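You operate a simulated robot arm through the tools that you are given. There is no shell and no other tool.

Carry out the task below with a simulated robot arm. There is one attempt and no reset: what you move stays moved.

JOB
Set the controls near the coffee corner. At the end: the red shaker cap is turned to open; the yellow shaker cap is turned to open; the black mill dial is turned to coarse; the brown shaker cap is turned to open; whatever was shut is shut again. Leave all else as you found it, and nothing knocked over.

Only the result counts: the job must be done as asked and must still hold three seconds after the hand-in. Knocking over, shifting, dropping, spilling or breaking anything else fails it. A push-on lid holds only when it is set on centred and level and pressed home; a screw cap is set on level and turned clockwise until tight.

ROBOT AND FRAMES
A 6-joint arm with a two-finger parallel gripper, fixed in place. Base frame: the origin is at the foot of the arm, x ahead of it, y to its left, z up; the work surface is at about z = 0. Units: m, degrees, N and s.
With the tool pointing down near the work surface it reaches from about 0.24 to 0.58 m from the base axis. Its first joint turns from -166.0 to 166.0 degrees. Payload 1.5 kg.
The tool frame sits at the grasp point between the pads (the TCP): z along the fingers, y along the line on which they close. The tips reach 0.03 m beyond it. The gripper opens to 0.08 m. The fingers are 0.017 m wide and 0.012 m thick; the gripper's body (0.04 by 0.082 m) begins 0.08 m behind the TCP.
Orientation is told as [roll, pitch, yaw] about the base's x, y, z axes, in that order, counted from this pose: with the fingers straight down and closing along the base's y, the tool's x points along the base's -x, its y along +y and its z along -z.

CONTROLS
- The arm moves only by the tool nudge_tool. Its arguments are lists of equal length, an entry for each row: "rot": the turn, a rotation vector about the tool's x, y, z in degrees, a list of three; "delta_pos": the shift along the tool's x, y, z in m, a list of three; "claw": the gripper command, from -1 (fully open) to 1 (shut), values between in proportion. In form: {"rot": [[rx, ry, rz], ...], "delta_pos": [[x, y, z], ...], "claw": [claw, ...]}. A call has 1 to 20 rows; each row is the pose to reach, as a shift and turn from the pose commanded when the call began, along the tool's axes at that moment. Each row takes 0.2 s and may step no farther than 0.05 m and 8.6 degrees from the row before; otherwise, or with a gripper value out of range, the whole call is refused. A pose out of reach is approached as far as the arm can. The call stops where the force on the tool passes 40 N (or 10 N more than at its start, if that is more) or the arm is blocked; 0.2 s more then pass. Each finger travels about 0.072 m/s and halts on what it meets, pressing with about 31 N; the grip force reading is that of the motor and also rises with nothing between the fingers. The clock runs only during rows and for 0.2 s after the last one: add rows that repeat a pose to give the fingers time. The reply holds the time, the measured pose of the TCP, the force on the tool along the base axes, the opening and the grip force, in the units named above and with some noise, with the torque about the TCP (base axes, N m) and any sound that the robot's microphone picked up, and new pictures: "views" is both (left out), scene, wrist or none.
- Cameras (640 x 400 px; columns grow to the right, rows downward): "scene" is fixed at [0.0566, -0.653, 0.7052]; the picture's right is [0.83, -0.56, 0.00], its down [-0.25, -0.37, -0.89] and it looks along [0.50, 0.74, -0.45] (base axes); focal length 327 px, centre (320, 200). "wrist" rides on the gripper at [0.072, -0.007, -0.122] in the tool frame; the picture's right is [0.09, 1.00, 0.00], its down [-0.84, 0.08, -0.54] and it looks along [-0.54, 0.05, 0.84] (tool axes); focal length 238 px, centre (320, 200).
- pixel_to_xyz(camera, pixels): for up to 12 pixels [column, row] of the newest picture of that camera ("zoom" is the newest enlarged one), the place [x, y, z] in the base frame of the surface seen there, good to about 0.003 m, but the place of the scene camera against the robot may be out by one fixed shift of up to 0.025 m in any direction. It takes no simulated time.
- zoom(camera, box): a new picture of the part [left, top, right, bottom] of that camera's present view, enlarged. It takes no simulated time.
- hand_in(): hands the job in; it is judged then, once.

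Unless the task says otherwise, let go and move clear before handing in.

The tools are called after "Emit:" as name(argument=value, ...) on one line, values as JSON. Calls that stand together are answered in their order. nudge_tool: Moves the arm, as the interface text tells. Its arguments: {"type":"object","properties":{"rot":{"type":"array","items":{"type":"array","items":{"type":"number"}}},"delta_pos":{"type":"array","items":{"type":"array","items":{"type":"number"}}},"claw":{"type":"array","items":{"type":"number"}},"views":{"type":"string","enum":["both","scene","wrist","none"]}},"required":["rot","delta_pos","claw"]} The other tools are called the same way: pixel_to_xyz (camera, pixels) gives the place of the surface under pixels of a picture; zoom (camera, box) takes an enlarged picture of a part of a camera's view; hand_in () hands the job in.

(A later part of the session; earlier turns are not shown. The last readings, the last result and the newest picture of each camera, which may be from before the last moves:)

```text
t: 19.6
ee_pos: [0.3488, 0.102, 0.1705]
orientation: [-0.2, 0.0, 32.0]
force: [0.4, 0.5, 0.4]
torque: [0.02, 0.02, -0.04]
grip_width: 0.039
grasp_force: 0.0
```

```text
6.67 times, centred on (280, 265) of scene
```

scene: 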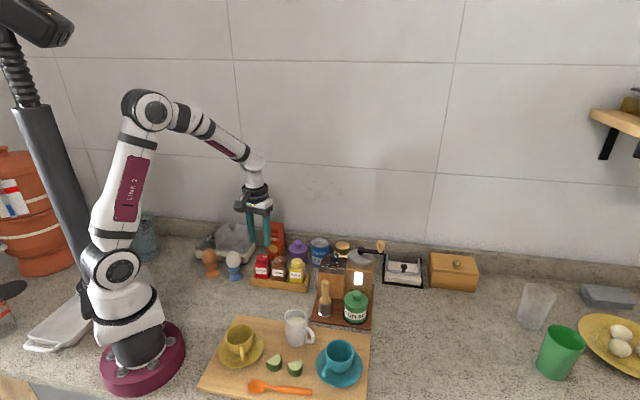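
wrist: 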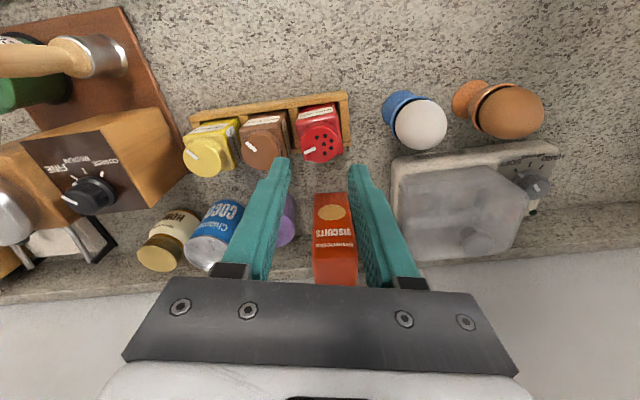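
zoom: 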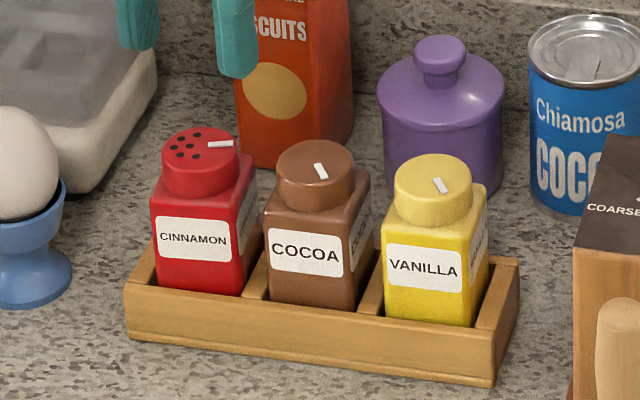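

Red is open with its bottle seated properly, and the other two caps are unchanged. Next I'll turn the wrist to yaw about -82° and hover over the brown cap, so the fingers stay clear of its neighbours during the turn.

Emit:
nudge_tool(rot=[[0, 0, 8.2], [0, 0, 16.4], [0, 0, 24.6], [0, 0, 32.8], [0, 0, 41], [0, 0, 49.2], [0, 0, 57.4], [0, 0, 65.6], [0, 0, 73.8], [0, 0, 82], [0, 0, 90.2], [0, 0, 98.4], [0, 0, 106.6], [0, 0, 114], [0, 0, 114], [0, 0, 114]], delta_pos=[[-0.0012, -0.0053, 0], [-0.0024, -0.0106, 0], [-0.0036, -0.0159, 0], [-0.0049, -0.0212, 0], [-0.0061, -0.0265, 0], [-0.0073, -0.0318, 0], [-0.0086, -0.0371, 0], [-0.0098, -0.0424, 0], [-0.011, -0.0478, 0], [-0.0122, -0.053, 0], [-0.0122, -0.053, 0], [-0.0122, -0.053, 0], [-0.0122, -0.053, 0], [-0.0122, -0.053, 0.01], [-0.0122, -0.053, 0.022], [-0.0122, -0.053, 0.022]], claw=[-0.375, -0.375, -0.375, -0.375, -0.375, -0.375, -0.375, -0.375, -0.375, -0.375, -0.375, -0.375, -0.375, -0.375, -0.375, -0.375])

Emit:
zoom(camera="wrist", box=[270, 70, 380, 230])

```text
t: 23.0
ee_pos: [0.3873, 0.0644, 0.1502]
orientation: [0.0, 0.0, -82.0]
force: [-0.6, 0.5, 0.1]
torque: [0.05, 0.02, -0.01]
grip_width: 0.0551
grasp_force: 0.0
```

scene: 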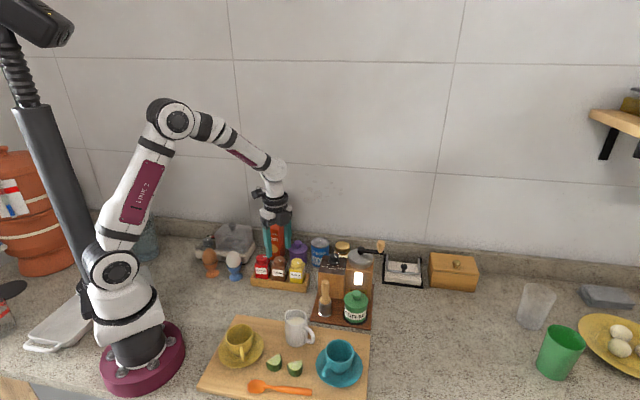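
wrist: 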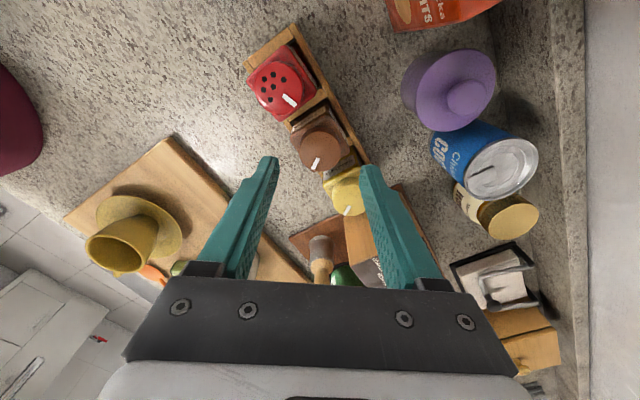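

```text
2.50 times, centred on (325, 150) of wrist
```

zoom: 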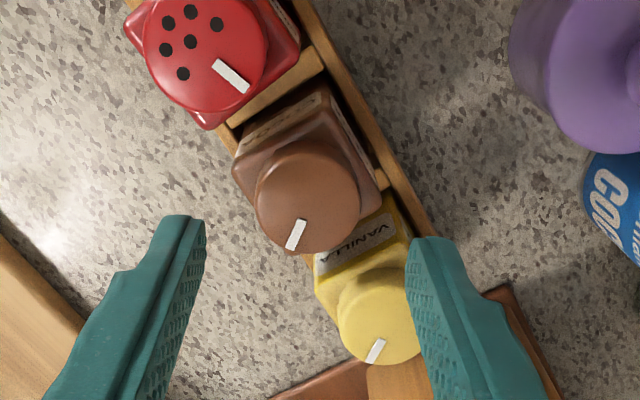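

The brown cap is centred between the fingers in zoom, and the yellow cap is clear. I'll descend and grip.

Emit:
nudge_tool(rot=[[0, 0, 0], [0, 0, 0], [0, 0, 0], [0, 0, 0], [0, 0, 0], [0, 0, 0]], delta_pos=[[0, 0, 0.02], [0, 0, 0.038], [0, 0, 0.038], [0, 0, 0.038], [0, 0, 0.038], [0, 0, 0.038]], claw=[-0.375, -0.375, -0.375, 1, 1, 1], views="none")

Emit:
nudge_tool(rot=[[0, 0, -2.5], [0, 0, -5], [0, 0, -7.5], [0, 0, -10]], delta_pos=[[0, 0, 0], [0, 0, 0], [0, 0, 0], [0, 0, 0]], claw=[1, 1, 1, 1], views="wrist")

```text
t: 24.4
ee_pos: [0.3882, 0.0633, 0.1104]
orientation: [0.0, 0.1, -81.9]
force: [-1.4, -0.1, -0.8]
torque: [0.0, 0.03, 0.0]
grip_width: 0.0325
grasp_force: 30.7
```

```text
t: 25.4
ee_pos: [0.3875, 0.0646, 0.1113]
orientation: [0.1, 0.0, -72.0]
force: [0.2, -0.5, -0.1]
torque: [-0.05, 0.02, 0.0]
grip_width: 0.0327
grasp_force: 30.6
```

wrist: 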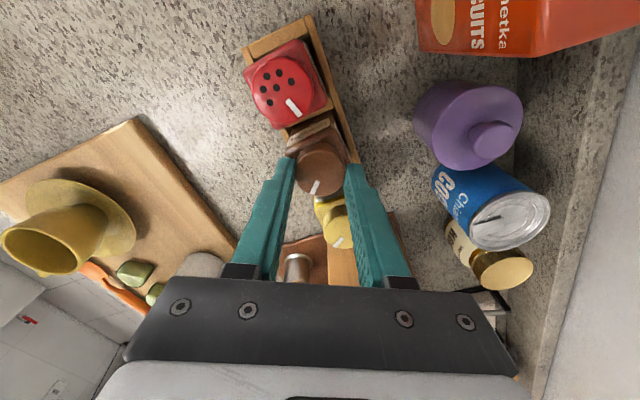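

No unwanted force on the brown cap after 10°. I'll continue counterclockwise to about 58° total.

Emit:
nudge_tool(rot=[[0, 0, -4], [0, 0, -8], [0, 0, -12], [0, 0, -16], [0, 0, -20], [0, 0, -24], [0, 0, -28], [0, 0, -32], [0, 0, -36], [0, 0, -40], [0, 0, -44], [0, 0, -48]], delta_pos=[[0, 0, 0], [0, 0, 0], [0, 0, 0], [0, 0, 0], [0, 0, 0], [0, 0, 0], [0, 0, 0], [0, 0, 0], [0, 0, 0], [0, 0, 0], [0, 0, 0], [0, 0, 0]], claw=[1, 1, 1, 1, 1, 1, 1, 1, 1, 1, 1, 1], views="wrist")

```text
t: 28.0
ee_pos: [0.3883, 0.0649, 0.1114]
orientation: [0.0, 0.0, -23.9]
force: [0.3, 0.2, 0.2]
torque: [0.01, 0.01, 0.02]
grip_width: 0.0327
grasp_force: 31.1
```

wrist: 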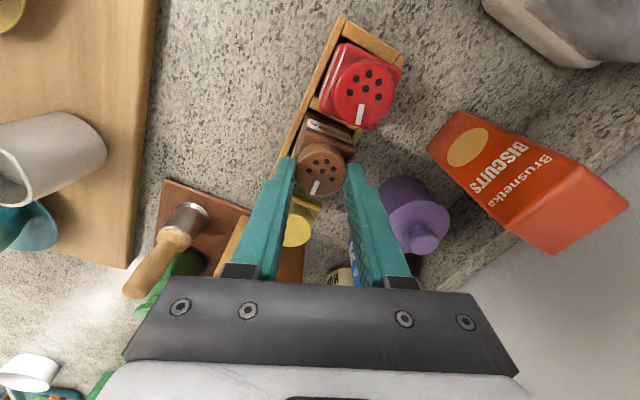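

Holes are visible on the brown cap at (322,165), at 58°. I'll turn about 14° more, toward the stop, to match red.

Emit:
nudge_tool(rot=[[0, 0, -4], [0, 0, -8], [0, 0, -11], [0, 0, -14]], delta_pos=[[0, 0, 0], [0, 0, 0], [0, 0, 0], [0, 0, 0]], claw=[1, 1, 1, 1], views="none")

```text
t: 29.0
ee_pos: [0.3874, 0.0646, 0.111]
orientation: [0.0, 0.0, -9.9]
force: [0.1, -0.7, -0.7]
torque: [-0.01, -0.01, 0.0]
grip_width: 0.0329
grasp_force: 30.5
```

At 72° there is still no resistance. I'll turn 3° more and check.

Emit:
nudge_tool(rot=[[0, 0, -1.5], [0, 0, -3]], delta_pos=[[0, 0, 0], [0, 0, 0]], claw=[1, 1], views="none")

```text
t: 29.6
ee_pos: [0.3882, 0.0637, 0.1126]
orientation: [0.1, -0.1, -7.0]
force: [4.9, 9.0, 1.8]
torque: [0.57, -0.3, -0.4]
grip_width: 0.0327
grasp_force: 31.5
```

The stop is reached (torque -0.4 N m at 75°). I'll back off 2.5°, release and lift.

Emit:
nudge_tool(rot=[[0, 0, 1.2], [0, 0, 2.5]], delta_pos=[[0, 0, 0], [0, 0, 0]], claw=[1, 1], views="none")

Emit:
nudge_tool(rot=[[0, 0, 0], [0, 0, 0], [0, 0, 0], [0, 0, 0], [0, 0, 0]], delta_pos=[[0, 0, 0], [0, 0, 0], [0, 0, -0.01], [0, 0, -0.03], [0, 0, -0.06]], claw=[-0.1, -0.1, -0.1, -0.1, -0.1])

Emit:
zoom(camera="wrist", box=[220, 60, 400, 220])

Emit:
zoom(camera="scene", box=[245, 235, 315, 295])

```text
t: 30.2
ee_pos: [0.3879, 0.0628, 0.1108]
orientation: [0.0, 0.0, -9.4]
force: [3.3, 0.5, 1.0]
torque: [0.02, -0.3, -0.01]
grip_width: 0.0325
grasp_force: 31.1
```

```text
t: 31.4
ee_pos: [0.3883, 0.0637, 0.1702]
orientation: [0.1, 0.1, -9.5]
force: [0.1, -0.2, -0.6]
torque: [0.01, -0.02, -0.01]
grip_width: 0.0441
grasp_force: 0.1
```

scene: 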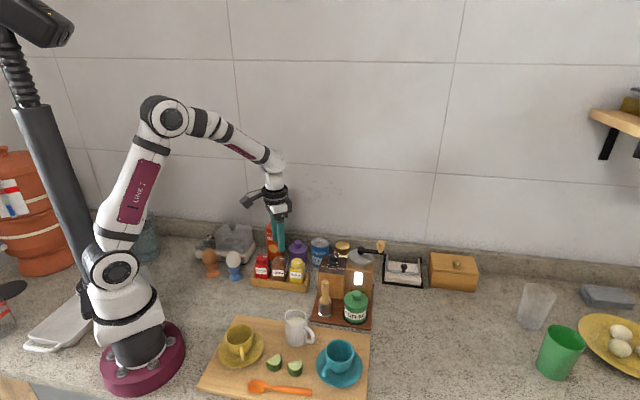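
wrist: 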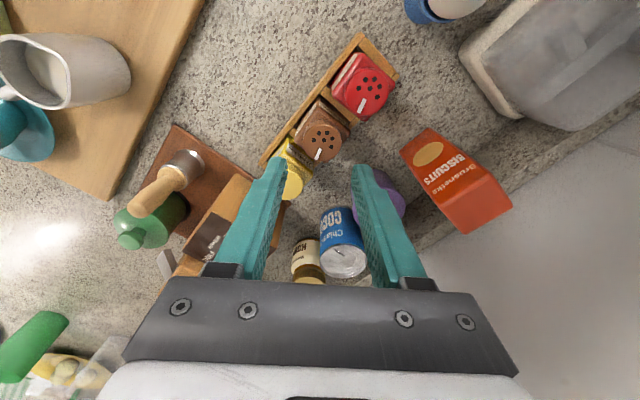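

```text
2.50 times, centred on (310, 140) of wrist
```

zoom: 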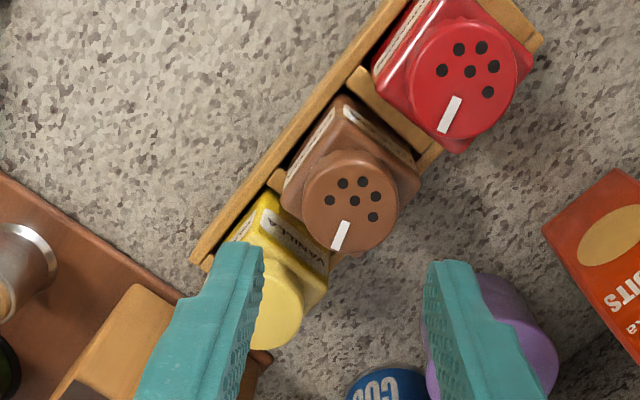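

```text
6.67 times, centred on (280, 265) of scene
```

zoom: 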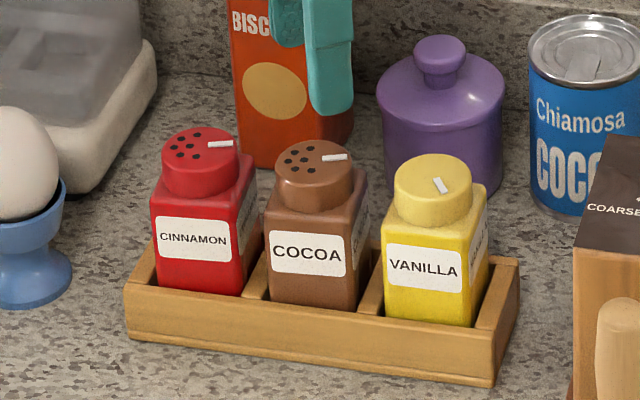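

Brown is open and the rack is undisturbed. Next I'll hover over the yellow cap at the same starting yaw (-82°).

Emit:
nudge_tool(rot=[[0, 0, 8.2], [0, 0, 16.4], [0, 0, 24.6], [0, 0, 32.8], [0, 0, 41], [0, 0, 49.2], [0, 0, 57.4], [0, 0, 65.6], [0, 0, 72.5], [0, 0, 72.5], [0, 0, 72.5]], delta_pos=[[-0.005, -0.0035, 0], [-0.01, -0.007, 0], [-0.015, -0.011, 0], [-0.02, -0.0145, 0], [-0.025, -0.018, 0], [-0.03, -0.022, 0], [-0.035, -0.026, 0], [-0.04, -0.0295, 0], [-0.0426, -0.0314, 0], [-0.0426, -0.0314, 0.022], [-0.0426, -0.0314, 0.022]], claw=[-0.375, -0.375, -0.375, -0.375, -0.375, -0.375, -0.375, -0.375, -0.375, -0.375, -0.375])

Emit:
zoom(camera="wrist", box=[270, 70, 380, 230])

Emit:
pixel_to_xyz(camera="wrist", pixels=[[302, 149], [339, 149], [320, 133], [320, 167]])

```text
t: 33.8
ee_pos: [0.4273, 0.0251, 0.1488]
orientation: [0.0, 0.0, -82.1]
force: [0.5, 0.4, 0.7]
torque: [-0.01, 0.01, 0.0]
grip_width: 0.0549
grasp_force: 0.1
```

scene: 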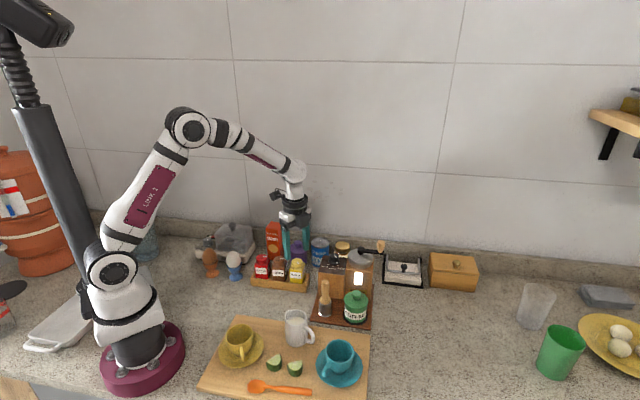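
wrist: 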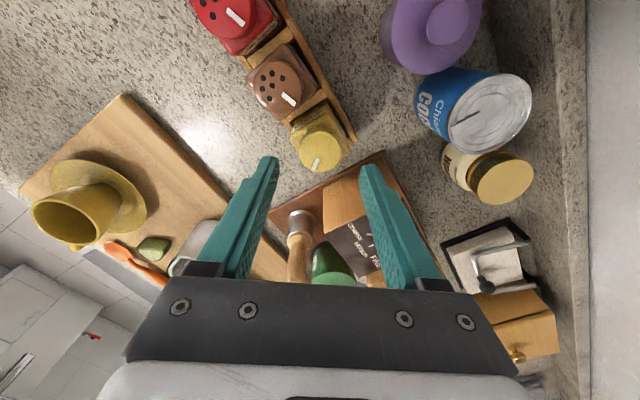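

```text
2.50 times, centred on (325, 150) of wrist
```

zoom: 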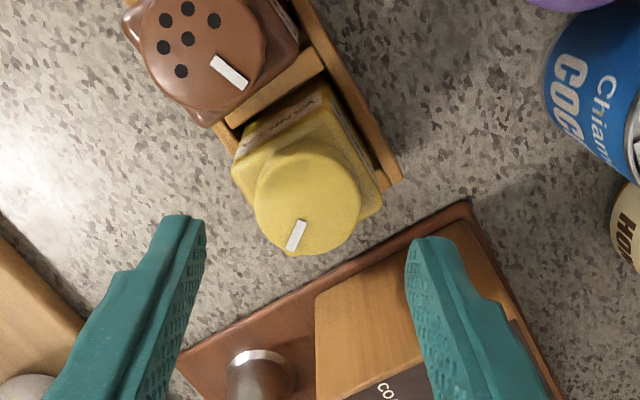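

```text
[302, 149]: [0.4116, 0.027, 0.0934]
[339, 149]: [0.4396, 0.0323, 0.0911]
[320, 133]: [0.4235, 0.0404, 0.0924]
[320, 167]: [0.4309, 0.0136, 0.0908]
```

The yellow cap sits in the same image place as brown did, so it is centred. I'll descend, grip and turn 10°.

Emit:
nudge_tool(rot=[[0, 0, 0], [0, 0, 0], [0, 0, 0], [0, 0, 0], [0, 0, 0], [0, 0, 0]], delta_pos=[[0, 0, 0.02], [0, 0, 0.038], [0, 0, 0.038], [0, 0, 0.038], [0, 0, 0.038], [0, 0, 0.038]], claw=[-0.375, -0.375, -0.375, 1, 1, 1], views="none")

Emit:
nudge_tool(rot=[[0, 0, -2.5], [0, 0, -5], [0, 0, -7.5], [0, 0, -10]], delta_pos=[[0, 0, 0], [0, 0, 0], [0, 0, 0], [0, 0, 0]], claw=[1, 1, 1, 1], views="wrist")

```text
t: 35.2
ee_pos: [0.4258, 0.0257, 0.111]
orientation: [0.1, 0.0, -82.0]
force: [0.6, 0.2, 0.4]
torque: [-0.01, 0.0, -0.02]
grip_width: 0.0326
grasp_force: 31.2
```

```text
t: 36.2
ee_pos: [0.4243, 0.0255, 0.1109]
orientation: [0.0, 0.0, -71.9]
force: [-0.1, -0.6, -1.1]
torque: [-0.08, 0.0, -0.02]
grip_width: 0.0326
grasp_force: 31.5
```

wrist: 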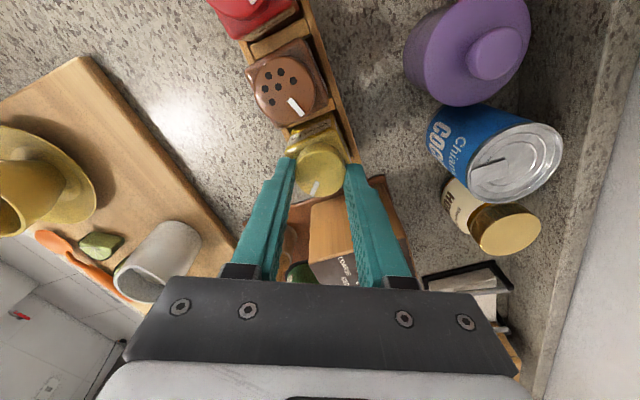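

The yellow cap turned 10° freely. I'll continue to about 58° total.

Emit:
nudge_tool(rot=[[0, 0, -4], [0, 0, -8], [0, 0, -12], [0, 0, -16], [0, 0, -20], [0, 0, -24], [0, 0, -28], [0, 0, -32], [0, 0, -36], [0, 0, -40], [0, 0, -44], [0, 0, -48]], delta_pos=[[0, 0, 0], [0, 0, 0], [0, 0, 0], [0, 0, 0], [0, 0, 0], [0, 0, 0], [0, 0, 0], [0, 0, 0], [0, 0, 0], [0, 0, 0], [0, 0, 0], [0, 0, 0]], claw=[1, 1, 1, 1, 1, 1, 1, 1, 1, 1, 1, 1], views="wrist")

```text
t: 38.8
ee_pos: [0.4242, 0.0266, 0.1105]
orientation: [0.0, 0.0, -23.9]
force: [0.3, 0.4, -0.5]
torque: [-0.06, -0.03, 0.06]
grip_width: 0.0328
grasp_force: 30.9
```

wrist: 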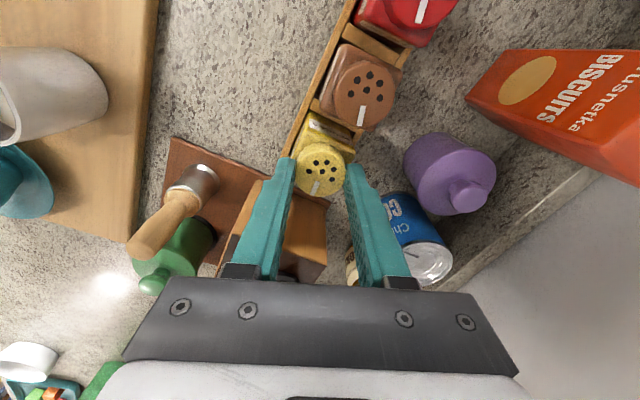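

The yellow holes have appeared at (322,165). I'll turn 14° more, to the same 72°, then release.

Emit:
nudge_tool(rot=[[0, 0, -4], [0, 0, -8], [0, 0, -11], [0, 0, -14]], delta_pos=[[0, 0, 0], [0, 0, 0], [0, 0, 0], [0, 0, 0]], claw=[1, 1, 1, 1], views="none")

```text
t: 39.8
ee_pos: [0.4241, 0.0263, 0.1108]
orientation: [0.0, 0.0, -9.9]
force: [9.2, 8.0, -2.7]
torque: [0.46, -0.8, -0.41]
grip_width: 0.0328
grasp_force: 31.1
```

The stop is reached slightly earlier here (torque -0.41 N m at 72°). I'll back off 2.5°, then release and lift.

Emit:
nudge_tool(rot=[[0, 0, 1.2], [0, 0, 2.5]], delta_pos=[[0, 0, 0], [0, 0, 0]], claw=[1, 1], views="none")

Emit:
nudge_tool(rot=[[0, 0, 0], [0, 0, 0], [0, 0, 0], [0, 0, 0], [0, 0, 0], [0, 0, 0]], delta_pos=[[0, 0, 0], [0, 0, 0], [0, 0, -0.01], [0, 0, -0.04], [0, 0, -0.08], [0, 0, -0.12]], claw=[-0.1, -0.1, -0.1, -0.1, -0.1, -0.1])

Emit:
zoom(camera="wrist", box=[220, 60, 400, 220])

Emit:
zoom(camera="scene", box=[245, 235, 315, 295])

```text
t: 40.4
ee_pos: [0.4238, 0.0253, 0.1113]
orientation: [0.0, 0.2, -12.6]
force: [5.9, 1.2, 1.8]
torque: [0.23, -0.47, -0.08]
grip_width: 0.0328
grasp_force: 30.7
```

```text
t: 41.8
ee_pos: [0.4251, 0.0261, 0.2316]
orientation: [0.1, 0.0, -12.5]
force: [0.6, 1.1, 0.8]
torque: [-0.03, -0.03, 0.02]
grip_width: 0.0438
grasp_force: 0.0
```

scene: 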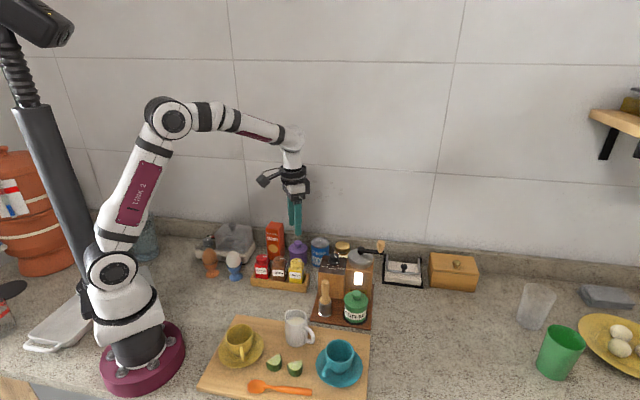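
wrist: 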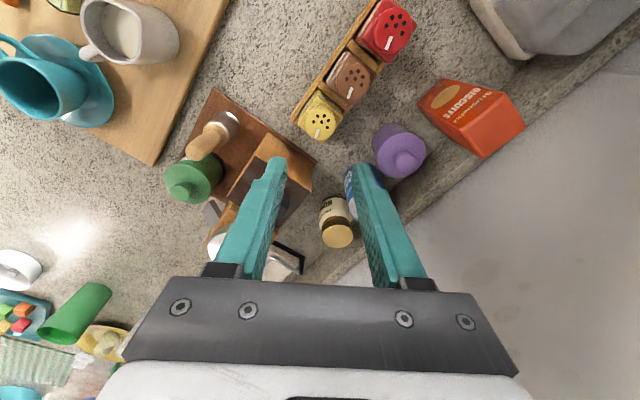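

```text
2.50 times, centred on (310, 140) of wrist
```

zoom: 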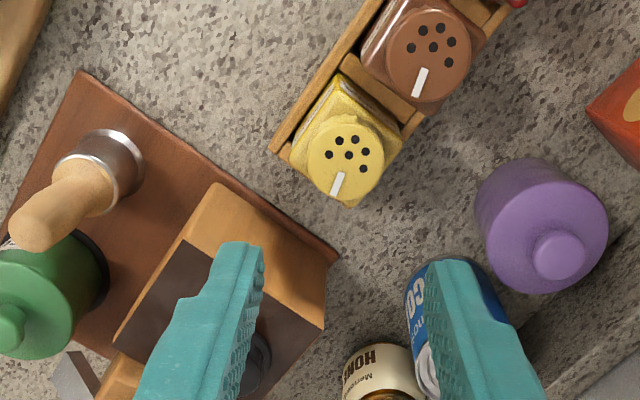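

```text
6.67 times, centred on (280, 265) of scene
```

zoom: 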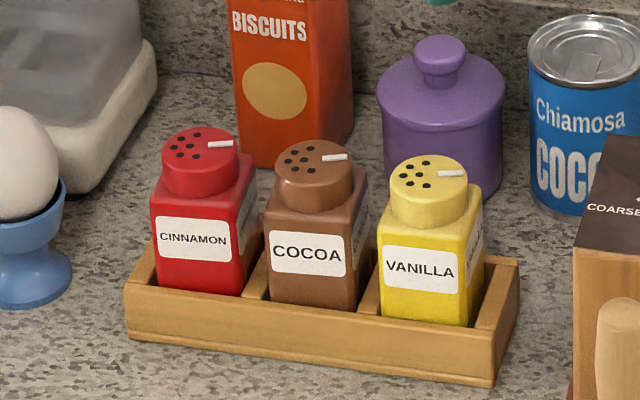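

All three caps show their holes, and the rack and its neighbours look unchanged. Next I'll move over the black mill dial at about (0.505,-0.03) at a safe height and measure it.

Emit:
nudge_tool(rot=[[0, 0, 0], [0, 0, 0], [0, 0, 0], [0, 0, 0]], delta_pos=[[-0.023, -0.0095, -0.02], [-0.046, -0.019, -0.02], [-0.069, -0.0285, -0.02], [-0.0914, -0.0381, -0.02]], claw=[-0.1, -0.1, -0.1, -0.1])

Emit:
zoom(camera="wrist", box=[240, 60, 400, 200])

```text
t: 42.8
ee_pos: [0.5071, -0.0314, 0.2494]
orientation: [0.1, 0.1, -12.5]
force: [-0.3, -0.1, 0.6]
torque: [-0.02, 0.01, 0.0]
grip_width: 0.0442
grasp_force: 0.0
```

scene: 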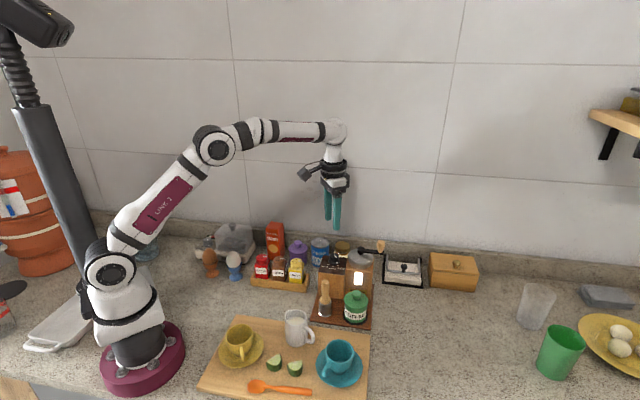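
wrist: 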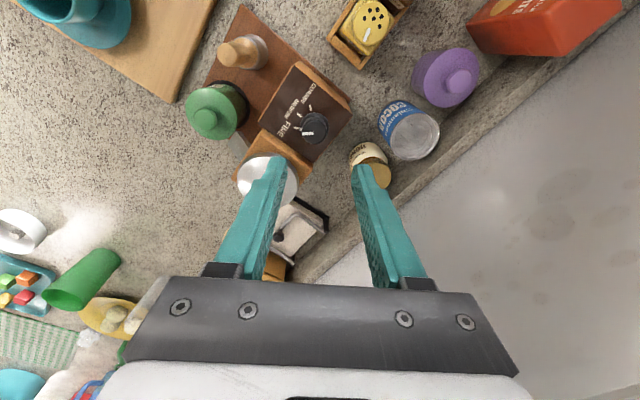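

```text
2.86 times, centred on (320, 130) of wrist
```

zoom: 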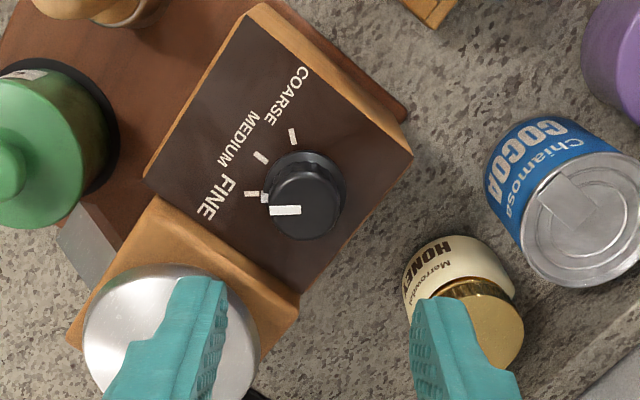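

The dial is clearly seen: its pointer is at FINE (zoom (252,194)) and the COARSE tick is at (292,136), so it needs about 76–80° clockwise. I'll measure the knob's rim, top and collar.

Emit:
zoom(camera="wrist", box=[290, 95, 346, 155])

Emit:
pixel_to_xyz(camera="wrist", pixels=[[304.5, 133], [327, 133], [316.5, 121], [316.5, 141], [316.5, 132], [310.2, 112.4], [296.5, 130], [299.5, 119.5], [270, 175], [317, 114.5], [303, 160], [320, 114]])

Emit:
zoom(camera="scene", box=[325, 235, 395, 280])

```text
6.67 times, centred on (318, 125) of wrist
```

zoom: 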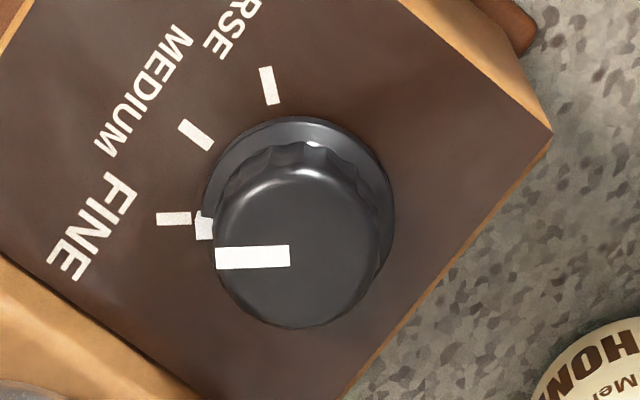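

```text
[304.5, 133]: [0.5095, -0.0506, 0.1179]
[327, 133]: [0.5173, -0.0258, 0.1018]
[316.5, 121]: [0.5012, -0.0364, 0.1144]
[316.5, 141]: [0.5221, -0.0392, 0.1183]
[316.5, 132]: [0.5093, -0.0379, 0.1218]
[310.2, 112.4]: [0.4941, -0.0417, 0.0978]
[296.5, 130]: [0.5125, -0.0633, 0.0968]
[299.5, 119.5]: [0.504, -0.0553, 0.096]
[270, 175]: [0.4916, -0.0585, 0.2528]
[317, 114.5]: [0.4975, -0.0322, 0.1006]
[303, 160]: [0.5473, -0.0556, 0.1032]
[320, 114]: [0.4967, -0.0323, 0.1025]
```

```text
8.89 times, centred on (360, 258) of scene
```

zoom: 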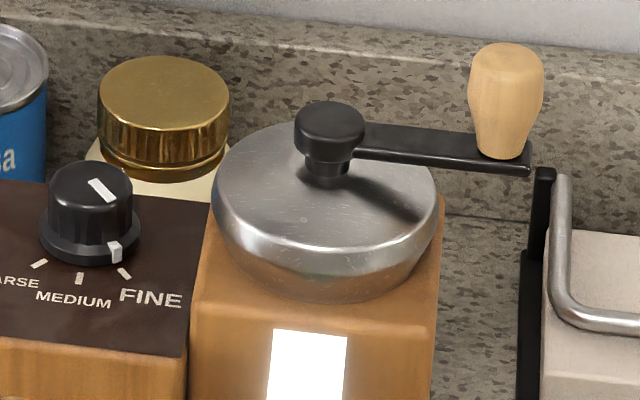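

The knob top is at z≈0.120, the collar top at about 0.102, and its centre near (0.510,-0.0385) with radius ≈0.013. I'll come lower above it at yaw -8°, clear of the mill lid, to refine the centre.

Emit:
nudge_tool(rot=[[0, 0, -4.5], [0, 0, -4.5], [0, 0, -4.5]], delta_pos=[[-0.0062, -0.0062, 0.03], [-0.0062, -0.0062, 0.065], [-0.0062, -0.0062, 0.0821]], claw=[-0.25, -0.25, -0.25])

Emit:
zoom(camera="wrist", box=[280, 100, 360, 190])

Emit:
zoom(camera="scene", box=[315, 205, 395, 285])

```text
t: 43.6
ee_pos: [0.511, -0.037, 0.1695]
orientation: [0.0, -0.1, -8.0]
force: [0.6, 0.5, 0.4]
torque: [0.02, 0.01, 0.0]
grip_width: 0.0499
grasp_force: 0.0
```

scene: 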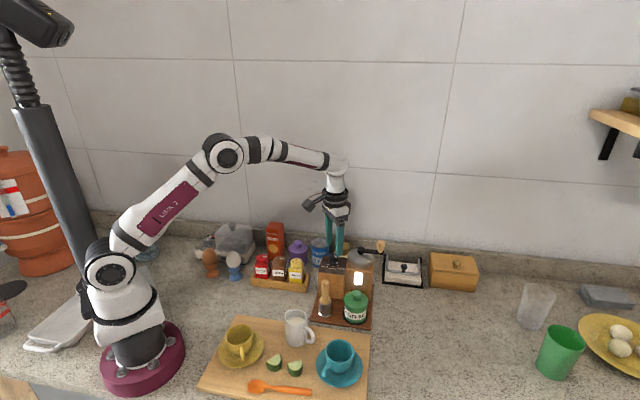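
wrist: 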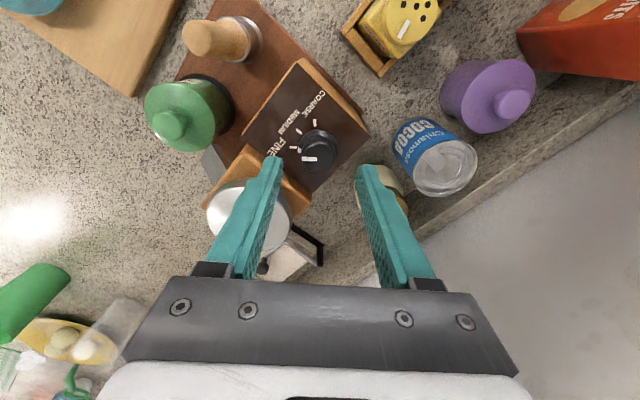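

```text
4.44 times, centred on (320, 145) of wrist
```

zoom: 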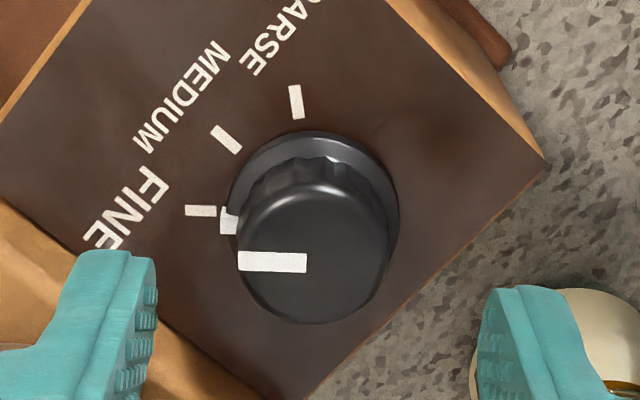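

```text
5.00 times, centred on (355, 245) of scene
```

zoom: 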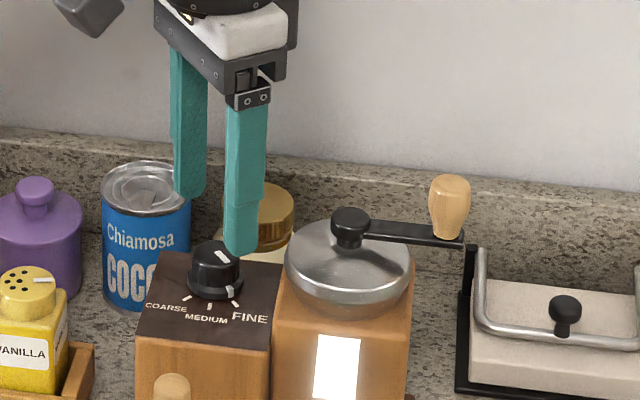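

The knob top now centres at about wrist pixel (318.4,157). I'll sample several rim points here for a better centre.

Emit:
pixel_to_xyz(camera="wrist", pixels=[[303.5, 157], [333.5, 157], [318.4, 144.5], [318.4, 171], [318.4, 157.2], [312, 150], [325, 150], [312, 164], [325, 164], [318.4, 152], [318.4, 162], [322, 157.2]])

Emit:
pixel_to_xyz(camera="wrist", pixels=[[318.4, 157.2], [312, 150], [325, 150], [312, 164], [325, 164], [318.4, 152], [318.4, 162], [322, 157.2], [314.8, 157.2], [308, 157.2], [329, 157.2], [300, 150]])

```text
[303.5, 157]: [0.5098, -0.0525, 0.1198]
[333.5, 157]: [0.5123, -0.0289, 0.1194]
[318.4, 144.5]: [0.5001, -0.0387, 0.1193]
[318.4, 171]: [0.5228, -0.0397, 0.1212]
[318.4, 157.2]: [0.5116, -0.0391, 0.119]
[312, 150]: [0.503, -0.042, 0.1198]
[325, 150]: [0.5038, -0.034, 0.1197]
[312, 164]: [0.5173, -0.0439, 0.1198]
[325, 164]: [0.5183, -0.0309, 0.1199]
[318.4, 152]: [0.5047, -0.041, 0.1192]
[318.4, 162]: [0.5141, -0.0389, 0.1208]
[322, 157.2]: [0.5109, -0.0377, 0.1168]
```

```text
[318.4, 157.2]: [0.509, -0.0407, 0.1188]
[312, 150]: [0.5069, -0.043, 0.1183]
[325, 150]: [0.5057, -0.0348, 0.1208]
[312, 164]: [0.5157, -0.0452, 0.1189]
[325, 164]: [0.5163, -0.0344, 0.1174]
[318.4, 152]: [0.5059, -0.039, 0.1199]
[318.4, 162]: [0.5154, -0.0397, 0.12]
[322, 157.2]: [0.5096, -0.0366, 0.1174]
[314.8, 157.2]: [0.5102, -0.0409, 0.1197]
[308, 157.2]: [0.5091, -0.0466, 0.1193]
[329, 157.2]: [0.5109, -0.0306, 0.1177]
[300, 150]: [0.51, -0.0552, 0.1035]
```

Averaging gives a knob centre of (0.5105,-0.0393) and a top of z≈0.1195. I'll make the sub-millimetre correction, narrow the opening to 0.042, descend to TCP z≈0.1375 (tips above the collar) and grip.

Emit:
nudge_tool(rot=[[0, 0, 0], [0, 0, 0], [0, 0, 0], [0, 0, 0], [0, 0, 0], [0, 0, 0], [0, 0, 0]], delta_pos=[[-0.0006, -0.0007, 0], [-0.0006, -0.0007, 0.018], [-0.0006, -0.0007, 0.0325], [-0.0006, -0.0007, 0.0325], [-0.0006, -0.0007, 0.0325], [-0.0006, -0.0007, 0.0325], [-0.0006, -0.0007, 0.0325]], claw=[-0.05, -0.05, -0.05, -0.05, 1, 1, 1])

Emit:
zoom(camera="wrist", box=[270, 100, 380, 220])

Emit:
zoom(camera="scene", box=[315, 215, 395, 285])

```text
t: 45.2
ee_pos: [0.5108, -0.0382, 0.1372]
orientation: [-0.1, 0.1, -8.0]
force: [0.6, -2.1, -3.9]
torque: [-0.07, -0.19, 0.0]
grip_width: 0.0268
grasp_force: 37.6
```

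scene: 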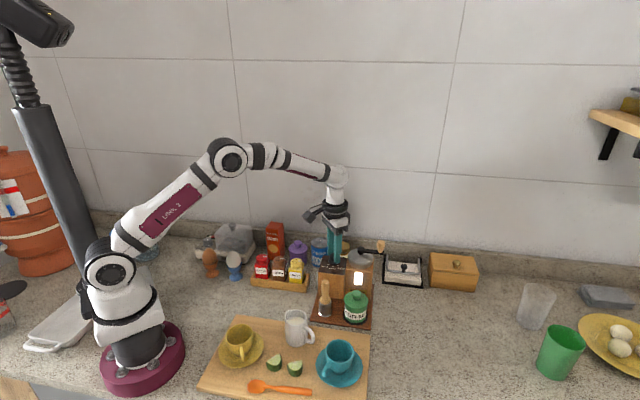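
wrist: 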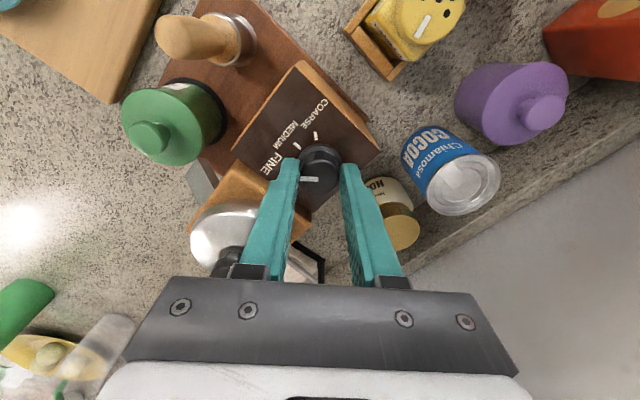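

```text
3.33 times, centred on (325, 160) of wrist
```

zoom: 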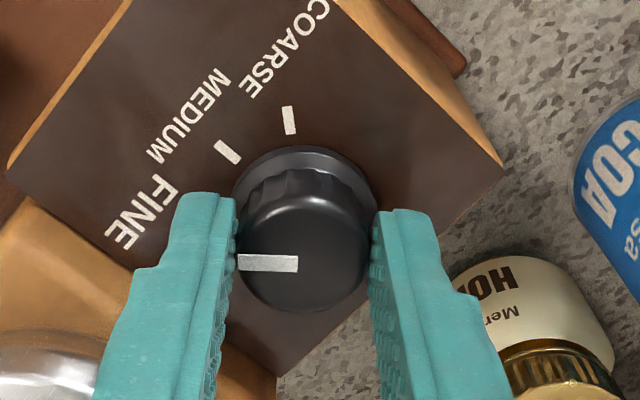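

```text
5.71 times, centred on (355, 250) of scene
```

zoom: 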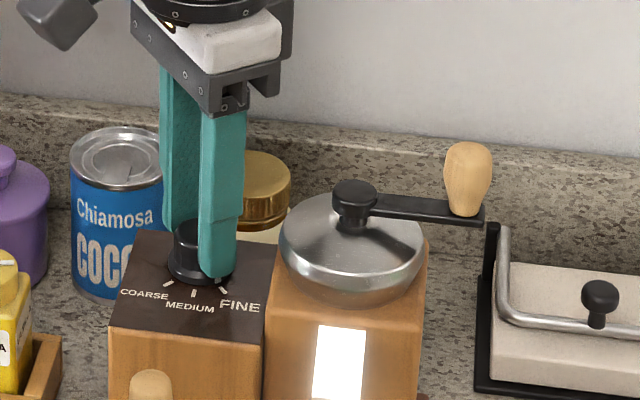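

The dial is gripped (width 0.027) with only small forces. I'll turn it clockwise a first 16° and watch.

Emit:
nudge_tool(rot=[[0, 0, 4], [0, 0, 8], [0, 0, 12], [0, 0, 16]], delta_pos=[[0, 0, 0], [0, 0, 0], [0, 0, 0], [0, 0, 0]], claw=[1, 1, 1, 1], views="wrist")

Emit:
zoom(camera="wrist", box=[270, 100, 380, 220])

```text
t: 46.2
ee_pos: [0.5111, -0.0382, 0.1369]
orientation: [0.1, 0.0, -24.2]
force: [-0.9, 9.0, 3.1]
torque: [0.16, 0.09, 0.02]
grip_width: 0.0268
grasp_force: 37.9
```

wrist: 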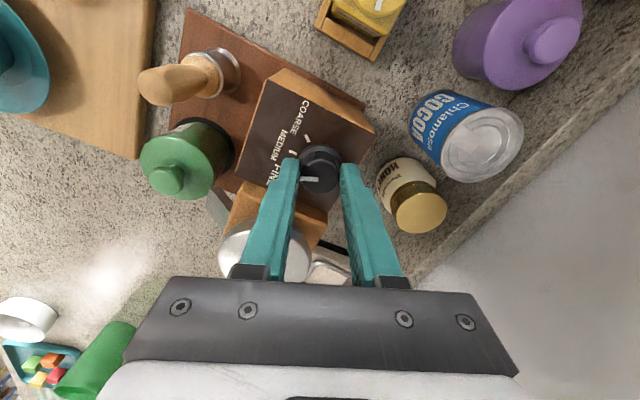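

```text
3.33 times, centred on (325, 160) of wrist
```

zoom: 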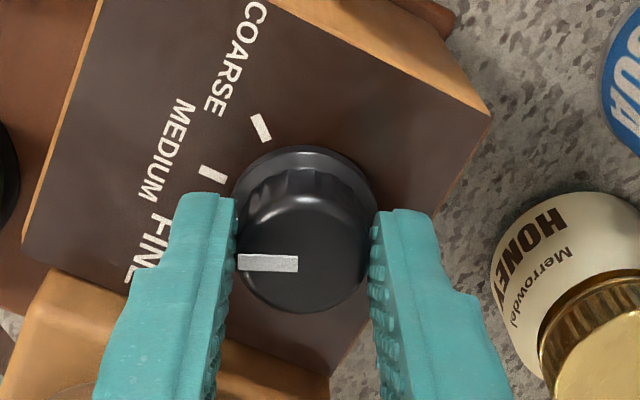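

The dial pointer follows the gripper, with a mild 9 N side force from a sub-millimetre offset. I'll add a small +y correction and continue clockwise.

Emit:
nudge_tool(rot=[[0, 0, 4], [0, 0, 8], [0, 0, 12], [0, 0, 16], [0, 0, 20]], delta_pos=[[0.0002, 0.0004, 0], [0.0002, 0.0004, 0], [0.0002, 0.0004, 0], [0.0002, 0.0004, 0], [0.0002, 0.0004, 0]], claw=[1, 1, 1, 1, 1], views="none")

```text
t: 47.4
ee_pos: [0.5116, -0.0378, 0.1367]
orientation: [0.3, 0.0, -44.0]
force: [13.3, 19.3, 2.5]
torque: [0.43, -0.32, 0.01]
grip_width: 0.0269
grasp_force: 37.3
```

The side force has grown to about 23 N, which implies the knob axis is really at about (0.5127,-0.0396), 2 mm off my pivot. I'll release, recentre on that axis and regrip.

Emit:
nudge_tool(rot=[[0, 0, 0], [0, 0, 0], [0, 0, 0], [0, 0, 0], [0, 0, 0], [0, 0, 0]], delta_pos=[[0, 0, 0], [0, 0, 0], [-0.0021, 0.001, 0], [-0.0021, 0.001, 0], [-0.0021, 0.001, 0], [-0.0021, 0.001, 0]], claw=[0.0, 0.0, 0.0, 1, 1, 1])

Emit:
zoom(camera="wrist", box=[270, 100, 380, 220])

Emit:
zoom(camera="scene", box=[315, 215, 395, 285])

```text
t: 48.8
ee_pos: [0.5124, -0.0396, 0.1359]
orientation: [0.0, 0.0, -43.9]
force: [7.2, 5.1, -8.0]
torque: [-0.12, -0.33, -0.01]
grip_width: 0.0266
grasp_force: 37.8
```

scene: 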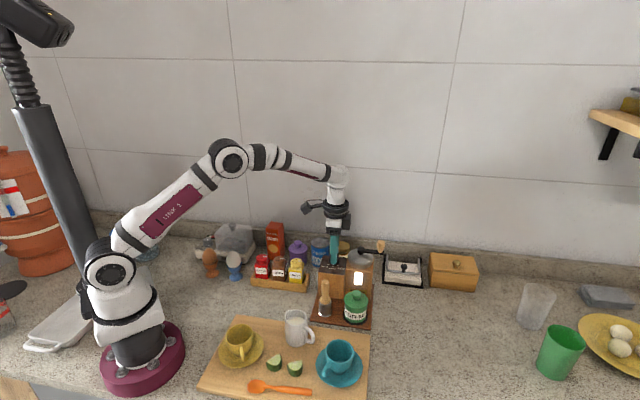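
wrist: 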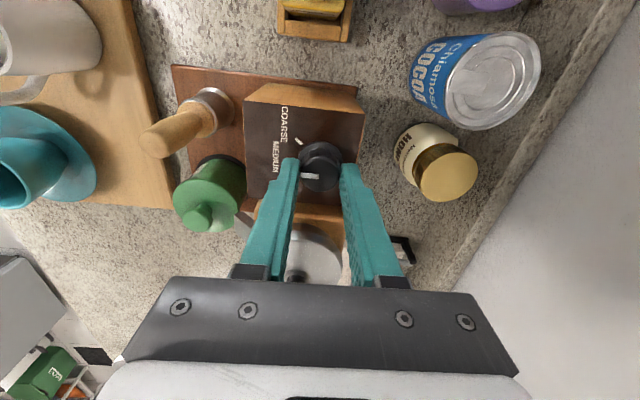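

```text
3.33 times, centred on (325, 160) of wrist
```

zoom: 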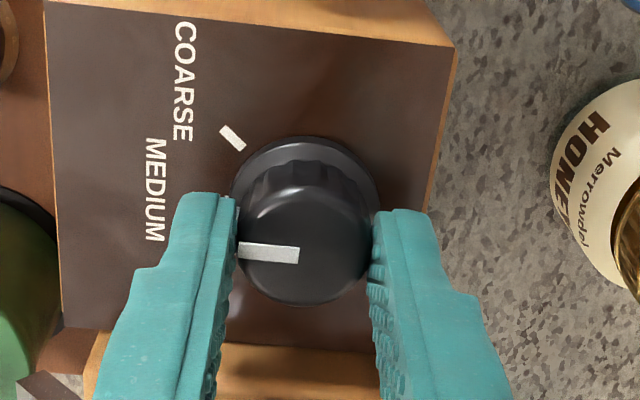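

```text
5.71 times, centred on (355, 250) of scene
```

zoom: 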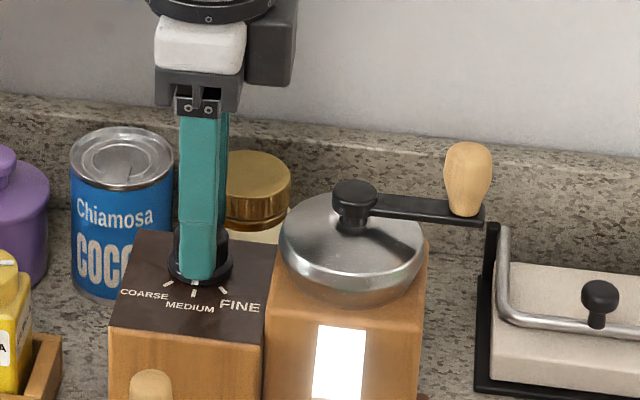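

The regrip left about 9 N along the closing line, a 0.4 mm offset, and the pointer is now about at MEDIUM. I'll add the 0.4 mm correction and turn 20° more clockwise.

Emit:
nudge_tool(rot=[[0, 0, 4], [0, 0, 8], [0, 0, 12], [0, 0, 16], [0, 0, 20]], delta_pos=[[0, 0.0004, 0], [0, 0.0004, 0], [0, 0.0004, 0], [0, 0.0004, 0], [0, 0.0004, 0]], claw=[1, 1, 1, 1, 1], views="none")

```text
t: 50.2
ee_pos: [0.5115, -0.0394, 0.1357]
orientation: [0.0, 0.1, -64.3]
force: [-6.3, -0.7, 6.5]
torque: [-0.25, -0.1, 0.03]
grip_width: 0.027
grasp_force: 37.9
stopped in row 5: the force on the tool passed its limit at 41 N (the readings are from after the stop); the commanded pose is now the measured one
```

The move stopped on a brief 41 N force at about 56° of the turn. I'll look closely before going on.

Emit:
nudge_tool(rot=[[0, 0, 0]], delta_pos=[[0, 0, 0]], claw=[1])

Emit:
zoom(camera="wrist", box=[270, 100, 380, 220])

Emit:
zoom(camera="scene", box=[325, 230, 385, 285])

```text
t: 50.6
ee_pos: [0.513, -0.0395, 0.1364]
orientation: [-0.1, 0.1, -64.3]
force: [-8.6, -0.4, 9.6]
torque: [-0.25, 0.07, 0.0]
grip_width: 0.0269
grasp_force: 37.6
```

scene: 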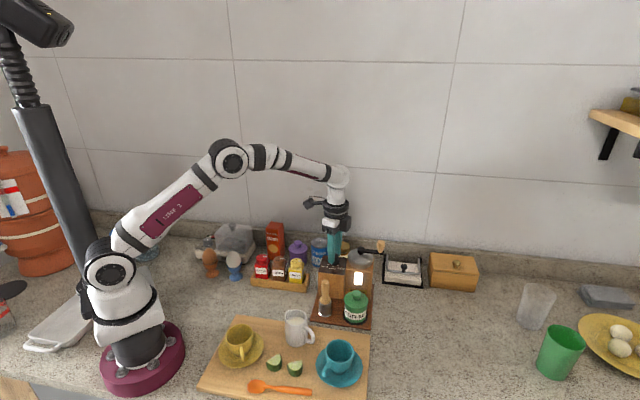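
wrist: 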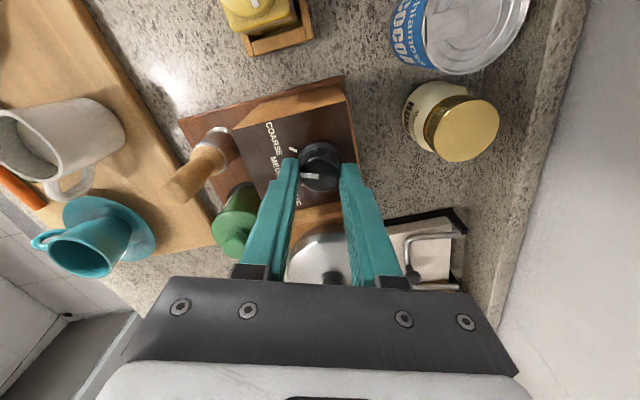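

```text
3.33 times, centred on (325, 160) of wrist
```

zoom: 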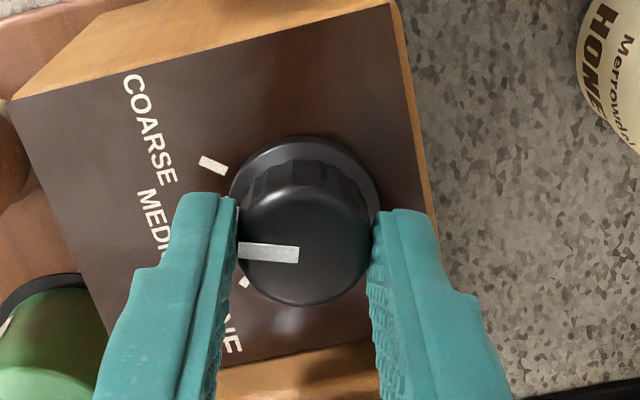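

```text
7.27 times, centred on (355, 258) of scene
```

zoom: 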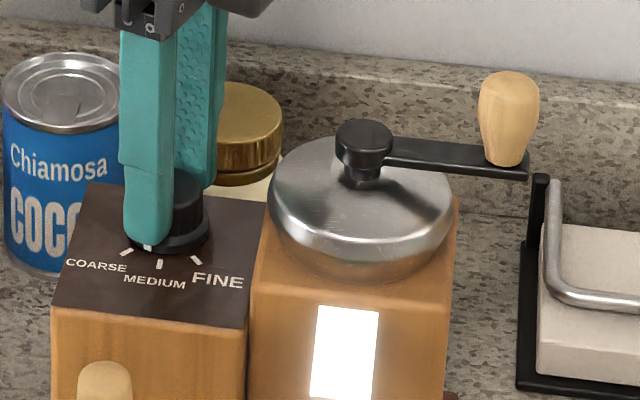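

The tab at scene zoom (148,246) now lies between MEDIUM and COARSE, with about 20° to go. I'll release to shed the stress and read the pose before recentring.

Emit:
nudge_tool(rot=[[0, 0, 0], [0, 0, 0]], delta_pos=[[0, 0, 0], [0, 0, 0]], claw=[0.0, 0.0], views="none")

Emit:
nudge_tool(rot=[[0, 0, 0]], delta_pos=[[0, 0, 0]], claw=[0.0], views="none")

Emit:
nudge_tool(rot=[[0, 0, 0]], delta_pos=[[0, 0, 0]], claw=[0.0], views="none")

Emit:
nudge_tool(rot=[[0, 0, 0]], delta_pos=[[0, 0, 0]], claw=[0.0], views="wrist")

Emit:
zoom(camera="wrist", box=[270, 100, 380, 220])

```text
t: 51.2
ee_pos: [0.512, -0.0395, 0.1367]
orientation: [-0.1, 0.1, -64.2]
force: [-0.5, -0.7, 0.4]
torque: [-0.02, 0.02, 0.01]
grip_width: 0.04
grasp_force: 0.0
```

```text
t: 51.6
ee_pos: [0.5113, -0.0398, 0.1377]
orientation: [0.0, 0.1, -64.2]
force: [-0.1, 0.1, -0.3]
torque: [0.02, 0.01, 0.03]
grip_width: 0.0399
grasp_force: 0.0
```

```text
t: 52.0
ee_pos: [0.5133, -0.0403, 0.1346]
orientation: [-0.1, 0.1, -64.2]
force: [0.0, 0.1, 0.3]
torque: [0.0, 0.01, -0.02]
grip_width: 0.0401
grasp_force: 0.1
```

```text
t: 52.4
ee_pos: [0.5125, -0.04, 0.1355]
orientation: [-0.1, 0.0, -64.2]
force: [-0.5, 0.2, 0.5]
torque: [-0.02, -0.01, -0.02]
grip_width: 0.04
grasp_force: 0.1
```

wrist: 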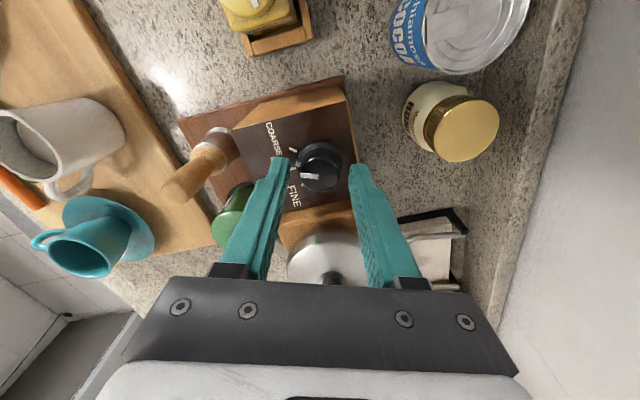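

```text
3.33 times, centred on (325, 160) of wrist
```

zoom: 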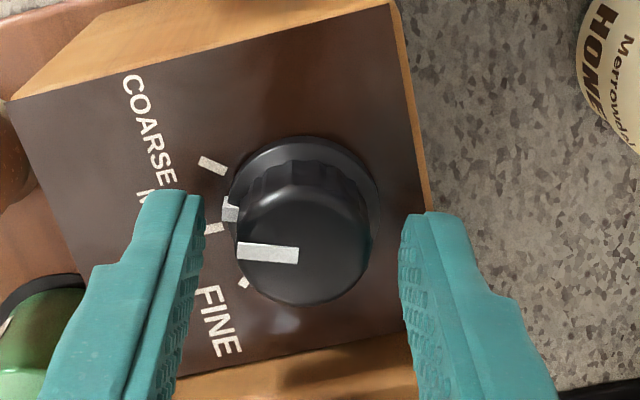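

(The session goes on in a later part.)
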